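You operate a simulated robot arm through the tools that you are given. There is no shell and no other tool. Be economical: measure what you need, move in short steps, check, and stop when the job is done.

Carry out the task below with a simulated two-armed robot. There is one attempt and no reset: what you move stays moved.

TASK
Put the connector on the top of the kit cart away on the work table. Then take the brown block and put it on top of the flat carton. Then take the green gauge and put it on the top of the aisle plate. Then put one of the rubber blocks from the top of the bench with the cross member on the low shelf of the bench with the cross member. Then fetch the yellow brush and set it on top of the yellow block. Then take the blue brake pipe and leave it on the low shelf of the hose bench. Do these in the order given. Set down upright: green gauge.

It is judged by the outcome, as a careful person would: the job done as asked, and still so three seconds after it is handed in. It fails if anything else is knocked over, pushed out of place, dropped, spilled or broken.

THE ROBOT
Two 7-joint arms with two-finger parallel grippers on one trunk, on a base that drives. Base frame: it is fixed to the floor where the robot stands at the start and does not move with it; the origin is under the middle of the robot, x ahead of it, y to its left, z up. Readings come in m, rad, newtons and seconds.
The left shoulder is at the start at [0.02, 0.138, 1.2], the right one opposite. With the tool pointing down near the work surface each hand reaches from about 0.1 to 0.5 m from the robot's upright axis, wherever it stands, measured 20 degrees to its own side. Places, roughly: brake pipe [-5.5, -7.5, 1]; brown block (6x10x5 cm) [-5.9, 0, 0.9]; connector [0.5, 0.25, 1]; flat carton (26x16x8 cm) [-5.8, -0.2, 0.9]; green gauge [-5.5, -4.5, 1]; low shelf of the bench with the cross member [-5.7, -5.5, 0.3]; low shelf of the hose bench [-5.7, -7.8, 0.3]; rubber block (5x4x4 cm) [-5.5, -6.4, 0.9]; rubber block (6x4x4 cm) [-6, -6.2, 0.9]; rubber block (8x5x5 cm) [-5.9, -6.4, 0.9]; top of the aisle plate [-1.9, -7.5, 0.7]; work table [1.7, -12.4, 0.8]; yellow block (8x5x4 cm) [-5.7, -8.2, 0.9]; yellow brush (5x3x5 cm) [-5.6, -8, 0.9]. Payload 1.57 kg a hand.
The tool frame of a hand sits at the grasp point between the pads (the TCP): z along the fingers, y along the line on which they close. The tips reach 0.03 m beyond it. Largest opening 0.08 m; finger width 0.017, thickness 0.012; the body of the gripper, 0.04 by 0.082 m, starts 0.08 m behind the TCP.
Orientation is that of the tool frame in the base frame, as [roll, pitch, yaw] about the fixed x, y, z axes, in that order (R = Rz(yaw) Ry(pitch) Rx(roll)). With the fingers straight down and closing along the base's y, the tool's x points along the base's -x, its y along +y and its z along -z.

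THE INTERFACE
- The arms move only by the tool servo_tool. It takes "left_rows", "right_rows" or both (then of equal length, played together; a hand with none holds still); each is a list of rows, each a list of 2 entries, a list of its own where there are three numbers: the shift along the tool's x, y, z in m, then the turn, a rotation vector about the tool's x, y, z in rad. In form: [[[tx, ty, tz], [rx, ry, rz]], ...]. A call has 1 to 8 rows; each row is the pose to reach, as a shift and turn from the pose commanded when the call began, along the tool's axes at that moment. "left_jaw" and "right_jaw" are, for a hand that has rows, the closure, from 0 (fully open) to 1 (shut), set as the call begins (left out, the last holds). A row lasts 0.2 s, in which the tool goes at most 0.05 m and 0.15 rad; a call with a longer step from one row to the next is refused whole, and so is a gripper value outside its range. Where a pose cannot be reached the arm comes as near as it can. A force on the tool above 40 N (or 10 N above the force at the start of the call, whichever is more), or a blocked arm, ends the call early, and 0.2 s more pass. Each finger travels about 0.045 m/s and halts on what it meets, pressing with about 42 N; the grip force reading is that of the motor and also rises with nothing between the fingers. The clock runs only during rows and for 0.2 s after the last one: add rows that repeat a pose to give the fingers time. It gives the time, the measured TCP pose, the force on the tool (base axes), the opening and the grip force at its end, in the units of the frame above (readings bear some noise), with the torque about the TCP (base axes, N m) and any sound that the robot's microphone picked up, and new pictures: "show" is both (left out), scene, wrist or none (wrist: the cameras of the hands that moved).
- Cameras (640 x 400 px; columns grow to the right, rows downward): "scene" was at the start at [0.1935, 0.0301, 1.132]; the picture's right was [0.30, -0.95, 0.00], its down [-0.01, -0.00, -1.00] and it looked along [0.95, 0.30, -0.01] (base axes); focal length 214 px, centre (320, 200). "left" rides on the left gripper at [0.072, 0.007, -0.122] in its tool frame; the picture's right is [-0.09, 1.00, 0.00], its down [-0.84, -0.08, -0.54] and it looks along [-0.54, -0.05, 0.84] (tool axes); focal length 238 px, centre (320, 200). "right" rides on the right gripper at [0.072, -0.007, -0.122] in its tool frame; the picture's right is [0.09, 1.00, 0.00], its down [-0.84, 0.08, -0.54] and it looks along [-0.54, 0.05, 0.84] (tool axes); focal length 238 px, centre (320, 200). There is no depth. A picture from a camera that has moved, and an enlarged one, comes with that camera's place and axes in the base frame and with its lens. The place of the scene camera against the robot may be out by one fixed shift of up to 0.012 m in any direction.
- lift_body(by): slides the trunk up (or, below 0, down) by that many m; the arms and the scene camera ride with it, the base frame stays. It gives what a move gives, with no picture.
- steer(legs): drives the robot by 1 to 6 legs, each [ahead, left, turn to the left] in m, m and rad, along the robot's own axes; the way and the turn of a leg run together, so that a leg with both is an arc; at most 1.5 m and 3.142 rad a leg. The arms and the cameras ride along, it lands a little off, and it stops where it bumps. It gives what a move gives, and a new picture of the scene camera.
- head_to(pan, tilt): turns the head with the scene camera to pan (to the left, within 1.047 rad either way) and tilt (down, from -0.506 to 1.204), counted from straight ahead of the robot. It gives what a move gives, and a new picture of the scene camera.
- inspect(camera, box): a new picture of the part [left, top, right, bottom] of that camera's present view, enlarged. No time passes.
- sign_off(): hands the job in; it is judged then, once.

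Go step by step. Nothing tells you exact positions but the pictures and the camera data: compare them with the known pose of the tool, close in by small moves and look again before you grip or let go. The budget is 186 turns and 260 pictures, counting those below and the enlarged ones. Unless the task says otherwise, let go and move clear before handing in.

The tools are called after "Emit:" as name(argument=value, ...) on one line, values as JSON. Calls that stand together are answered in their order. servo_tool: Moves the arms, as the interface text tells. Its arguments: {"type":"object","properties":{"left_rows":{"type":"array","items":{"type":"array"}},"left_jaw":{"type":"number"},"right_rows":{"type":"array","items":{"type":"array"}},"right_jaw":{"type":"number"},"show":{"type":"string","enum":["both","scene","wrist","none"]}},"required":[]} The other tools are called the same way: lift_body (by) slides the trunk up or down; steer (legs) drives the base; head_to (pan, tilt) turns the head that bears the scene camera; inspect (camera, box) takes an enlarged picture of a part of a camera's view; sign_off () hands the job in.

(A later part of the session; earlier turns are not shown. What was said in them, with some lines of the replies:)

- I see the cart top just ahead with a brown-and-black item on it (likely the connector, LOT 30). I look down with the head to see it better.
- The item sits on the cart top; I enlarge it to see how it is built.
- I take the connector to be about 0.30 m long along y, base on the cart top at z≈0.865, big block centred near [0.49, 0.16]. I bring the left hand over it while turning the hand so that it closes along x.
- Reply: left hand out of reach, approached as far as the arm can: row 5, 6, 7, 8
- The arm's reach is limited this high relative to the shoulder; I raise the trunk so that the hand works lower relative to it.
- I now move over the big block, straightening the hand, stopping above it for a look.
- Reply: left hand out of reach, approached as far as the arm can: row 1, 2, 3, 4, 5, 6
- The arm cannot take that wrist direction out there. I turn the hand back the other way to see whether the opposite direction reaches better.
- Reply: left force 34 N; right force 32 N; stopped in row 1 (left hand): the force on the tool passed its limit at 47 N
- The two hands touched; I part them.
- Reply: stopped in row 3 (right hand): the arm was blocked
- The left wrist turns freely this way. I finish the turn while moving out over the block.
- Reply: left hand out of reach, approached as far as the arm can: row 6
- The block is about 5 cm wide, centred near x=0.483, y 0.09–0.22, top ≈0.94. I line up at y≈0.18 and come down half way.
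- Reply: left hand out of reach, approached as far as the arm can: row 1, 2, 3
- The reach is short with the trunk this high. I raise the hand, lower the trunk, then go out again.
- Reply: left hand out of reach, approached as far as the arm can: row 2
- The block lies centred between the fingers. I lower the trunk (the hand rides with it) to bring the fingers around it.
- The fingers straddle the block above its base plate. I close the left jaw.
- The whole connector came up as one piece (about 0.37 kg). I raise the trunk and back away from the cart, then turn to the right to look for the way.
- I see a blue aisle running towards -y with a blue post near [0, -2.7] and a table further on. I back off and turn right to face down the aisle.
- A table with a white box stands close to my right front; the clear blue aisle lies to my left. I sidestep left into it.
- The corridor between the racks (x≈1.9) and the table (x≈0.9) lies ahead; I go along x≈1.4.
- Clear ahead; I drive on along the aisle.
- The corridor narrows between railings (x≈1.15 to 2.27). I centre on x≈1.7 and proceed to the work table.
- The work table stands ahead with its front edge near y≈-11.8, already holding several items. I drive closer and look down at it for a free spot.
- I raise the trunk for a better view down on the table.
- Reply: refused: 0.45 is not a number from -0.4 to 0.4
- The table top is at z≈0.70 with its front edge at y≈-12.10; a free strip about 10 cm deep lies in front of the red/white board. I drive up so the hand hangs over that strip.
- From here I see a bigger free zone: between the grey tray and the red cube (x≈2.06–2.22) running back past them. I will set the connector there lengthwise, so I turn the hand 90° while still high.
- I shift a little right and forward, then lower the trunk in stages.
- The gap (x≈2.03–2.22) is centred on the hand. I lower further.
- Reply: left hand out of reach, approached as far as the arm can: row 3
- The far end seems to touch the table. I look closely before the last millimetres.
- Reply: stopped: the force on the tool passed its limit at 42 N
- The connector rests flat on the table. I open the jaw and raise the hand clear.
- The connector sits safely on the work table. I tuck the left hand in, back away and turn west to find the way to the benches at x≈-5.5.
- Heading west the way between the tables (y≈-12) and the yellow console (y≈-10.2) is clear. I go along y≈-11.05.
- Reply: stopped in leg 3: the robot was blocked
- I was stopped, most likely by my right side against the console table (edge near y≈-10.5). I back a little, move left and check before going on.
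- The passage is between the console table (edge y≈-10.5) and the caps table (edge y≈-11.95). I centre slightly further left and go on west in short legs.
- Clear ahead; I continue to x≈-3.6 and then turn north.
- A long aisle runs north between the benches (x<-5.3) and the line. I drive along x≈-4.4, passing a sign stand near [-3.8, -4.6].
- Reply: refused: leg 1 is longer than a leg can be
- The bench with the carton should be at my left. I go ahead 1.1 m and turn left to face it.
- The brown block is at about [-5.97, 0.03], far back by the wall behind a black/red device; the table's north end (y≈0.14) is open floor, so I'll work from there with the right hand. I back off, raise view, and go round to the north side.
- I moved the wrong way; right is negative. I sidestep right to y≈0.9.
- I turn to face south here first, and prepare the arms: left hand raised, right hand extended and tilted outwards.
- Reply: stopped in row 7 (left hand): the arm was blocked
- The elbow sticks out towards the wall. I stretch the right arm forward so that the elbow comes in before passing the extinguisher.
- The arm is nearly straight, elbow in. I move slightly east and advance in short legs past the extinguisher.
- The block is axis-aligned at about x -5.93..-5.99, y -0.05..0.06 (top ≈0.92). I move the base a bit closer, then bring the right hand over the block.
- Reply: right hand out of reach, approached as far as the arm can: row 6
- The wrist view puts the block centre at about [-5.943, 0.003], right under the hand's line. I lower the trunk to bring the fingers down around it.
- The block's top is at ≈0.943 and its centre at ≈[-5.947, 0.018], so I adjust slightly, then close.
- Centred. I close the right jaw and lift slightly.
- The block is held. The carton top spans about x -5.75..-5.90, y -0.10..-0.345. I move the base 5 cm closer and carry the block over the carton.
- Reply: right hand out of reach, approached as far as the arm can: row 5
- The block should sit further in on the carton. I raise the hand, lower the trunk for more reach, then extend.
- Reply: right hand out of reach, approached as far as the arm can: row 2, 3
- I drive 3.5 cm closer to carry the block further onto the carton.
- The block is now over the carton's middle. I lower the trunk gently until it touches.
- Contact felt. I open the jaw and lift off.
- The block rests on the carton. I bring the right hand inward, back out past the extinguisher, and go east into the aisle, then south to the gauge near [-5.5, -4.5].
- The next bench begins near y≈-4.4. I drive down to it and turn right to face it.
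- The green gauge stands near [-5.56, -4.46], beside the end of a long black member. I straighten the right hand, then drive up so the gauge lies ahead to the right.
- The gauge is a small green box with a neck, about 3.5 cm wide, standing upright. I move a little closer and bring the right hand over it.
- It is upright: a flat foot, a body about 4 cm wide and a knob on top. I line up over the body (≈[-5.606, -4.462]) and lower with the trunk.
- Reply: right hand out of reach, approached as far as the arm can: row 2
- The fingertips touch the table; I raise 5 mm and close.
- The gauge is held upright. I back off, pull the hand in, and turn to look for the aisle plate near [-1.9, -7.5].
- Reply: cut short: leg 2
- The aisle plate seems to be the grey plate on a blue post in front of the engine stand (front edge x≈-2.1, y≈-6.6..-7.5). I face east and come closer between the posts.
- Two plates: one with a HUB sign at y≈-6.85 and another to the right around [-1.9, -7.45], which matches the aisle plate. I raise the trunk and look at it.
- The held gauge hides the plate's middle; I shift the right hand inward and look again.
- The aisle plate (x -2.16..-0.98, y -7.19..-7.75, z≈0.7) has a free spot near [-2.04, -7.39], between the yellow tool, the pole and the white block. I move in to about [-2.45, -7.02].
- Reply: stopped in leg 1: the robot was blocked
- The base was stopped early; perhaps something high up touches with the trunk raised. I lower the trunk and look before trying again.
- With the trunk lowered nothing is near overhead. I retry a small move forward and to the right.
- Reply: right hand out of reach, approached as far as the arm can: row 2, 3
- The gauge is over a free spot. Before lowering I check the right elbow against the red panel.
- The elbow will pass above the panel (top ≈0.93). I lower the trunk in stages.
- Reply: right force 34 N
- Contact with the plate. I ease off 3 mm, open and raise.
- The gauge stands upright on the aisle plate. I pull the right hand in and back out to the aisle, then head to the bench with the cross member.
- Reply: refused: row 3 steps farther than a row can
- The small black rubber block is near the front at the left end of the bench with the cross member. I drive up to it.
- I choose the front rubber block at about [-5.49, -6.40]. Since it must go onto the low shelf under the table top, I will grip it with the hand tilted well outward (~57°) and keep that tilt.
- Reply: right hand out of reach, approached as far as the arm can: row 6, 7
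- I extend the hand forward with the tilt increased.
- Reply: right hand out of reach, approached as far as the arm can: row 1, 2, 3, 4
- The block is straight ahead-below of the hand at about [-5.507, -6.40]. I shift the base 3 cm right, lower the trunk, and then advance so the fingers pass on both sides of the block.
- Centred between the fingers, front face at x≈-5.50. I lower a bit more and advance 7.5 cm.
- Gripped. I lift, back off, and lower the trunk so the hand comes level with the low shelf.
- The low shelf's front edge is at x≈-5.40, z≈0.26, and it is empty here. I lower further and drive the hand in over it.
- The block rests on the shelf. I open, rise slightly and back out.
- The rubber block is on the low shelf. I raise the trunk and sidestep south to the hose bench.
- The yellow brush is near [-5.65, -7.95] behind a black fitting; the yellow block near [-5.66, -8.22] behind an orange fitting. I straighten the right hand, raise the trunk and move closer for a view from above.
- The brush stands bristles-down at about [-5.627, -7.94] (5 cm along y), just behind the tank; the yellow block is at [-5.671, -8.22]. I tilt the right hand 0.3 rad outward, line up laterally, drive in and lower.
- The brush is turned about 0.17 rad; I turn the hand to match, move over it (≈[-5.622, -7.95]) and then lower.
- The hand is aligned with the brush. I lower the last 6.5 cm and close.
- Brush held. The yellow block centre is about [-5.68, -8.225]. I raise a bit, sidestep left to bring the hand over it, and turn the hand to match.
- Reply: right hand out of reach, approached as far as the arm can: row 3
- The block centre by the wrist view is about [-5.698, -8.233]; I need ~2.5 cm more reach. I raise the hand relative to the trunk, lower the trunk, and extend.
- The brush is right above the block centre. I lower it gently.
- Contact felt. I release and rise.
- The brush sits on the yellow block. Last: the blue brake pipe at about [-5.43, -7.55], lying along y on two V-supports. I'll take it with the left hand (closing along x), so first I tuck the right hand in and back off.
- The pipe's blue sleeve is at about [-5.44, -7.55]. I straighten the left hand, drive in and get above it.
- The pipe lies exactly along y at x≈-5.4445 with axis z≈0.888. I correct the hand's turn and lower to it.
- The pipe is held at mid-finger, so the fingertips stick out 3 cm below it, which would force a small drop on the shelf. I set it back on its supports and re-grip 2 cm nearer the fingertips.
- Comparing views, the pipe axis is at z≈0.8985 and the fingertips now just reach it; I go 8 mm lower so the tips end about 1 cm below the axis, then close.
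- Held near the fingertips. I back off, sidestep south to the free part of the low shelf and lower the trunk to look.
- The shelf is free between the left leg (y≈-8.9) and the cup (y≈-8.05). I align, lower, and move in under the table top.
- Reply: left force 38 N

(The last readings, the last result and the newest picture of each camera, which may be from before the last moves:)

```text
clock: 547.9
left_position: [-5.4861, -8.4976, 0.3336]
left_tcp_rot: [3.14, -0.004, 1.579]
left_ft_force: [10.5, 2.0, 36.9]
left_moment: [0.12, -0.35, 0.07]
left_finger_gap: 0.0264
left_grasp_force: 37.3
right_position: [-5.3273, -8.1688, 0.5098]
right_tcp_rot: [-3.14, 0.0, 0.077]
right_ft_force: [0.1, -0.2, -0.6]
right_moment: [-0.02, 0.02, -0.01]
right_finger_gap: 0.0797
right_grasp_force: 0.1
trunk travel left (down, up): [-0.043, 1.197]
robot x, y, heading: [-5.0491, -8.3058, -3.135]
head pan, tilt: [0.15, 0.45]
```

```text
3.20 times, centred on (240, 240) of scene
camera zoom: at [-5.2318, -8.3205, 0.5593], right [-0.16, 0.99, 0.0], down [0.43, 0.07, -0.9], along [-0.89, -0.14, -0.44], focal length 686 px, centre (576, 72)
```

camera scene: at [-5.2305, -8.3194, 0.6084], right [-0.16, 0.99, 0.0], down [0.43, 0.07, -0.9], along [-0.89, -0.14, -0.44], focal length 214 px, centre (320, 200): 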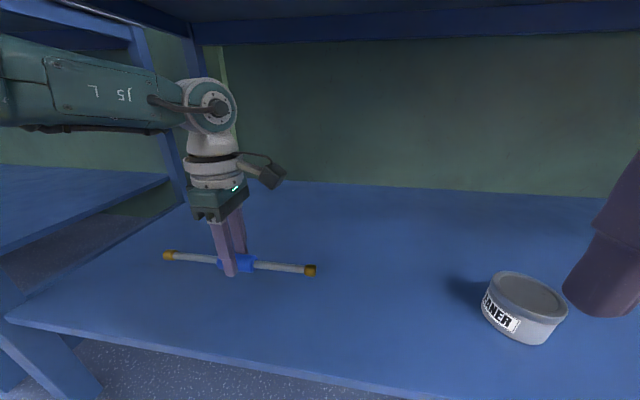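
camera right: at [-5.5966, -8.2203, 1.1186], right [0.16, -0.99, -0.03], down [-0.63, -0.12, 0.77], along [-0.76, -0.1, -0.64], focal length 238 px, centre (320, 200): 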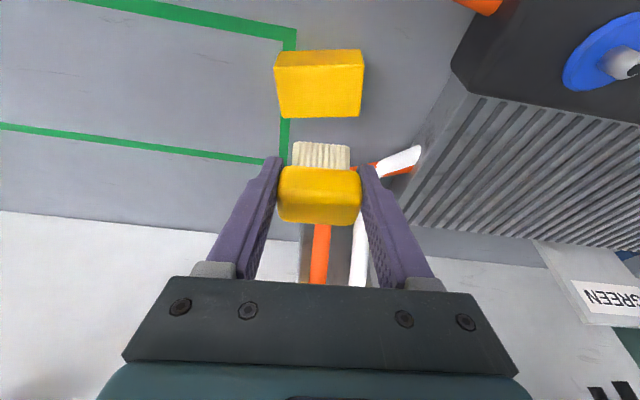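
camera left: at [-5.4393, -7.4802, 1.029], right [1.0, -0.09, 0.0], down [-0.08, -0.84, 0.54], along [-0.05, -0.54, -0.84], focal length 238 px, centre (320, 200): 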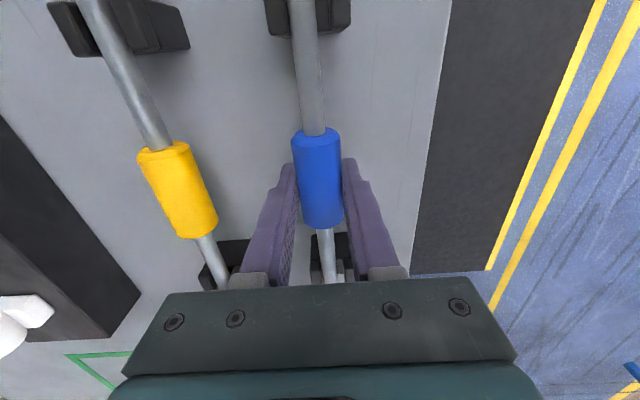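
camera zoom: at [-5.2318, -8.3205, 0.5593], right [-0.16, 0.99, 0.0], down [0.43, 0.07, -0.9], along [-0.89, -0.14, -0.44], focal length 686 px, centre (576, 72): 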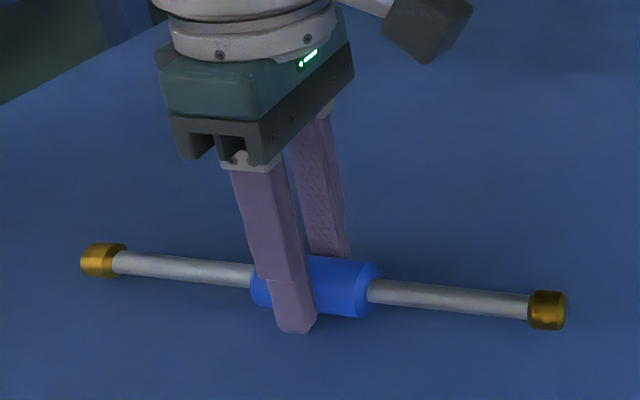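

Firm contact. I ease off 2 mm, open gently and rise.

Emit:
servo_tool(left_rows=[[[0, 0, -0.002], [0, 0, 0]], [[0, 0, -0.002], [0, 0, 0]]], show="none")

Emit:
servo_tool(left_rows=[[[0, 0, 0], [0, 0, 0]], [[0, 0, 0], [0, 0, 0]], [[0, 0, 0], [0, 0, 0]], [[0, 0, 0], [0, 0, 0]], [[0, 0, 0], [0, 0, 0]], [[0, 0, 0], [0, 0, 0]]], left_jaw=0, show="both")

Emit:
servo_tool(left_rows=[[[0, 0, -0.02], [0, 0, 0]], [[0, 0, -0.05], [0, 0, 0]], [[0, 0, -0.08], [0, 0, 0]]], show="both")

```text
clock: 548.5
left_position: [-5.4869, -8.4983, 0.3327]
left_tcp_rot: [3.141, -0.002, 1.579]
left_ft_force: [6.7, 2.4, 23.1]
left_moment: [0.34, -0.23, -0.01]
left_finger_gap: 0.0262
left_grasp_force: 37.3
right_position: [-5.3277, -8.1679, 0.5077]
right_tcp_rot: [-3.14, 0.001, 0.076]
right_ft_force: [-0.3, 0.0, 0.1]
right_moment: [-0.01, 0.01, 0.01]
right_finger_gap: 0.08
right_grasp_force: 0.0
trunk travel left (down, up): [-0.043, 1.197]
robot x, y, heading: [-5.0499, -8.3049, -3.137]
head pan, tilt: [0.15, 0.45]
```

```text
clock: 549.9
left_position: [-5.4849, -8.4982, 0.3327]
left_tcp_rot: [3.138, -0.004, 1.58]
left_ft_force: [1.0, -0.6, -0.8]
left_moment: [0.0, 0.02, 0.01]
left_finger_gap: 0.08
left_grasp_force: 0.0
right_position: [-5.3287, -8.1674, 0.5085]
right_tcp_rot: [-3.14, 0.002, 0.077]
right_ft_force: [0.1, 0.0, 0.0]
right_moment: [-0.01, 0.01, 0.01]
right_finger_gap: 0.0802
right_grasp_force: 0.0
trunk travel left (down, up): [-0.043, 1.197]
robot x, y, heading: [-5.049, -8.3067, -3.134]
head pan, tilt: [0.15, 0.45]
camera scene: at [-5.2323, -8.3195, 0.5587], right [-0.16, 0.99, 0.0], down [0.43, 0.07, -0.9], along [-0.89, -0.14, -0.44], focal length 214 px, centre (320, 200)
camera left: at [-5.48, -8.4249, 0.4551], right [1.0, -0.08, 0.0], down [-0.07, -0.84, 0.54], along [-0.04, -0.54, -0.84], focal length 238 px, centre (320, 200)
```

scene: 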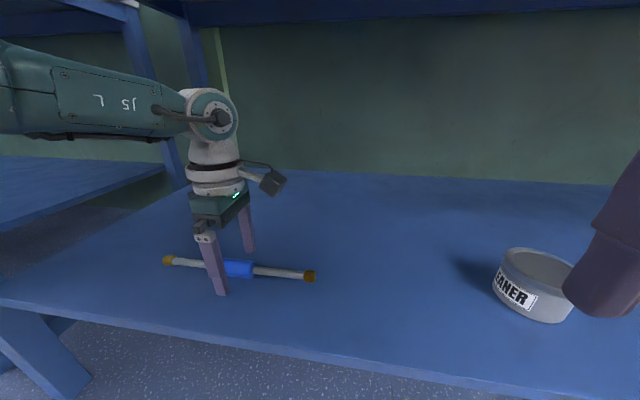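
left: 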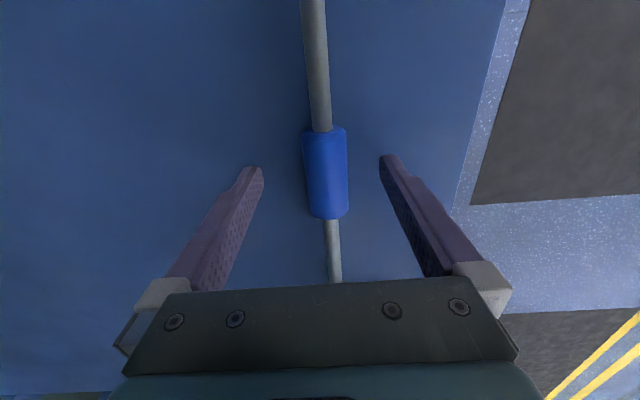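

```text
clock: 550.7
left_position: [-5.4864, -8.4966, 0.413]
left_tcp_rot: [3.14, -0.002, 1.578]
left_ft_force: [-0.5, -0.6, -0.6]
left_moment: [0.01, 0.0, -0.01]
left_finger_gap: 0.08
left_grasp_force: 0.0
right_position: [-5.3292, -8.1685, 0.5079]
right_tcp_rot: [-3.14, 0.003, 0.078]
right_ft_force: [-0.1, -0.1, 0.3]
right_moment: [0.02, -0.02, 0.02]
right_finger_gap: 0.0798
right_grasp_force: 0.0
trunk travel left (down, up): [-0.043, 1.197]
robot x, y, heading: [-5.051, -8.3069, -3.133]
head pan, tilt: [0.15, 0.45]
camera scene: at [-5.2327, -8.3196, 0.5587], right [-0.16, 0.99, 0.0], down [0.43, 0.07, -0.9], along [-0.89, -0.14, -0.43], focal length 214 px, centre (320, 200)
camera left: at [-5.4809, -8.4238, 0.5352], right [1.0, -0.08, 0.0], down [-0.07, -0.84, 0.54], along [-0.04, -0.54, -0.84], focal length 238 px, centre (320, 200)
```

scene: 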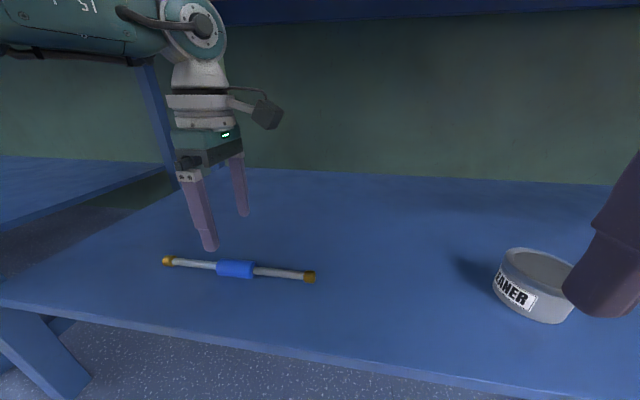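
left: 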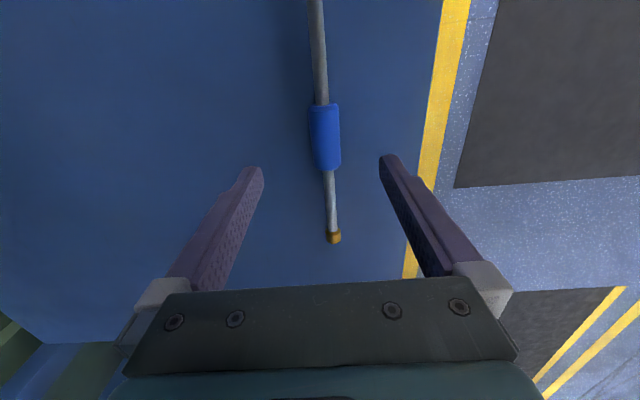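

The pipe lies still on the low shelf. I back out straight and take a last look.

Emit:
steer(legs=[[-0.6, 0, 0]])

Emit:
lift_body(by=0.4)

Emit:
head_to(pan=0.0, tilt=0.4)

```text
clock: 554.0
left_position: [-4.9051, -8.4922, 0.4136]
left_tcp_rot: [3.141, -0.004, 1.58]
left_ft_force: [-0.3, 0.1, 0.2]
left_moment: [0.02, -0.01, 0.03]
left_finger_gap: 0.0801
left_grasp_force: 0.0
right_position: [-4.7484, -8.1638, 0.5083]
right_tcp_rot: [-3.14, 0.003, 0.08]
right_ft_force: [0.5, 0.7, -0.2]
right_moment: [0.05, 0.01, 0.01]
right_finger_gap: 0.08
right_grasp_force: 0.1
trunk travel left (down, up): [-0.043, 1.197]
robot x, y, heading: [-4.4673, -8.3039, -3.132]
head pan, tilt: [0.15, 0.45]
camera scene: at [-4.6516, -8.3154, 0.5588], right [-0.16, 0.99, 0.0], down [0.43, 0.07, -0.9], along [-0.89, -0.14, -0.43], focal length 214 px, centre (320, 200)
```

scene: 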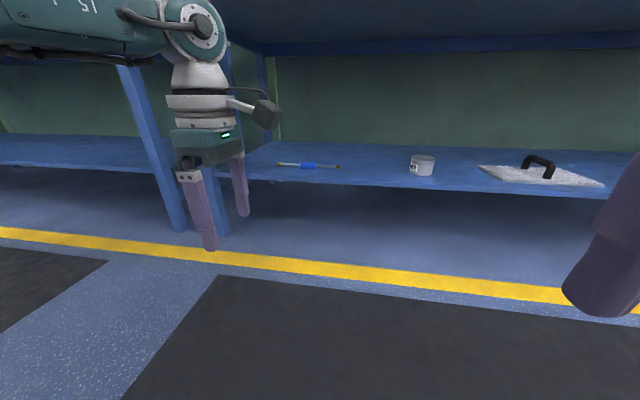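

```text
clock: 557.9
left_position: [-4.9052, -8.493, 0.8116]
left_tcp_rot: [3.14, -0.003, 1.58]
left_ft_force: [0.5, -0.1, -1.1]
left_moment: [-0.01, -0.01, 0.0]
left_finger_gap: 0.0801
left_grasp_force: 0.0
right_position: [-4.7469, -8.164, 0.9091]
right_tcp_rot: [-3.141, 0.001, 0.079]
right_ft_force: [-0.6, 0.4, -0.2]
right_moment: [-0.04, 0.01, 0.02]
right_finger_gap: 0.0801
right_grasp_force: 0.0
trunk travel left (down, up): [-0.443, 0.797]
robot x, y, heading: [-4.4666, -8.3012, -3.138]
head pan, tilt: [0.15, 0.45]
```

```text
clock: 558.6
left_position: [-4.9047, -8.493, 0.8119]
left_tcp_rot: [-3.141, -0.004, 1.582]
left_ft_force: [0.4, 0.1, -0.3]
left_moment: [0.0, -0.02, -0.01]
left_finger_gap: 0.08
left_grasp_force: 0.2
right_position: [-4.7472, -8.1644, 0.9087]
right_tcp_rot: [-3.138, 0.002, 0.078]
right_ft_force: [0.0, -0.1, -0.5]
right_moment: [-0.02, 0.01, 0.0]
right_finger_gap: 0.0801
right_grasp_force: 0.0
trunk travel left (down, up): [-0.443, 0.797]
robot x, y, heading: [-4.4675, -8.3042, -3.13]
head pan, tilt: [0.0, 0.4]
camera scene: at [-4.6527, -8.3017, 0.9633], right [-0.01, 1.0, 0.0], down [0.39, 0.0, -0.92], along [-0.92, -0.01, -0.39], focal length 214 px, centre (320, 200)
```

scene: 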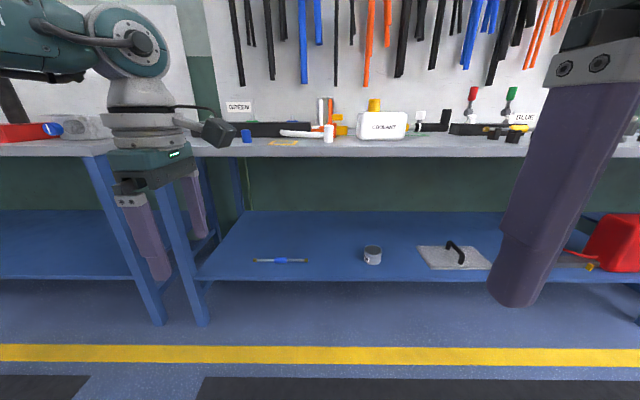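

Everything looks in place: the pipe lies on the hose bench's low shelf and the brush is still on the yellow block. Both hands are clear, so I hand the job in.

Emit:
sign_off()

```text
The job is handed in.
```

All six moves are done in the order given, and the job is handed in. I saw each item settled in place after letting go. I did not go back to re-check the ones at the other benches.

The green gauge stands upright on the grey plate near [-2.04, -7.35], which I took to be the aisle plate from its rough location.

The base was stopped twice while driving, once by the console table and once beside the hub stand. I saw nothing move either time.
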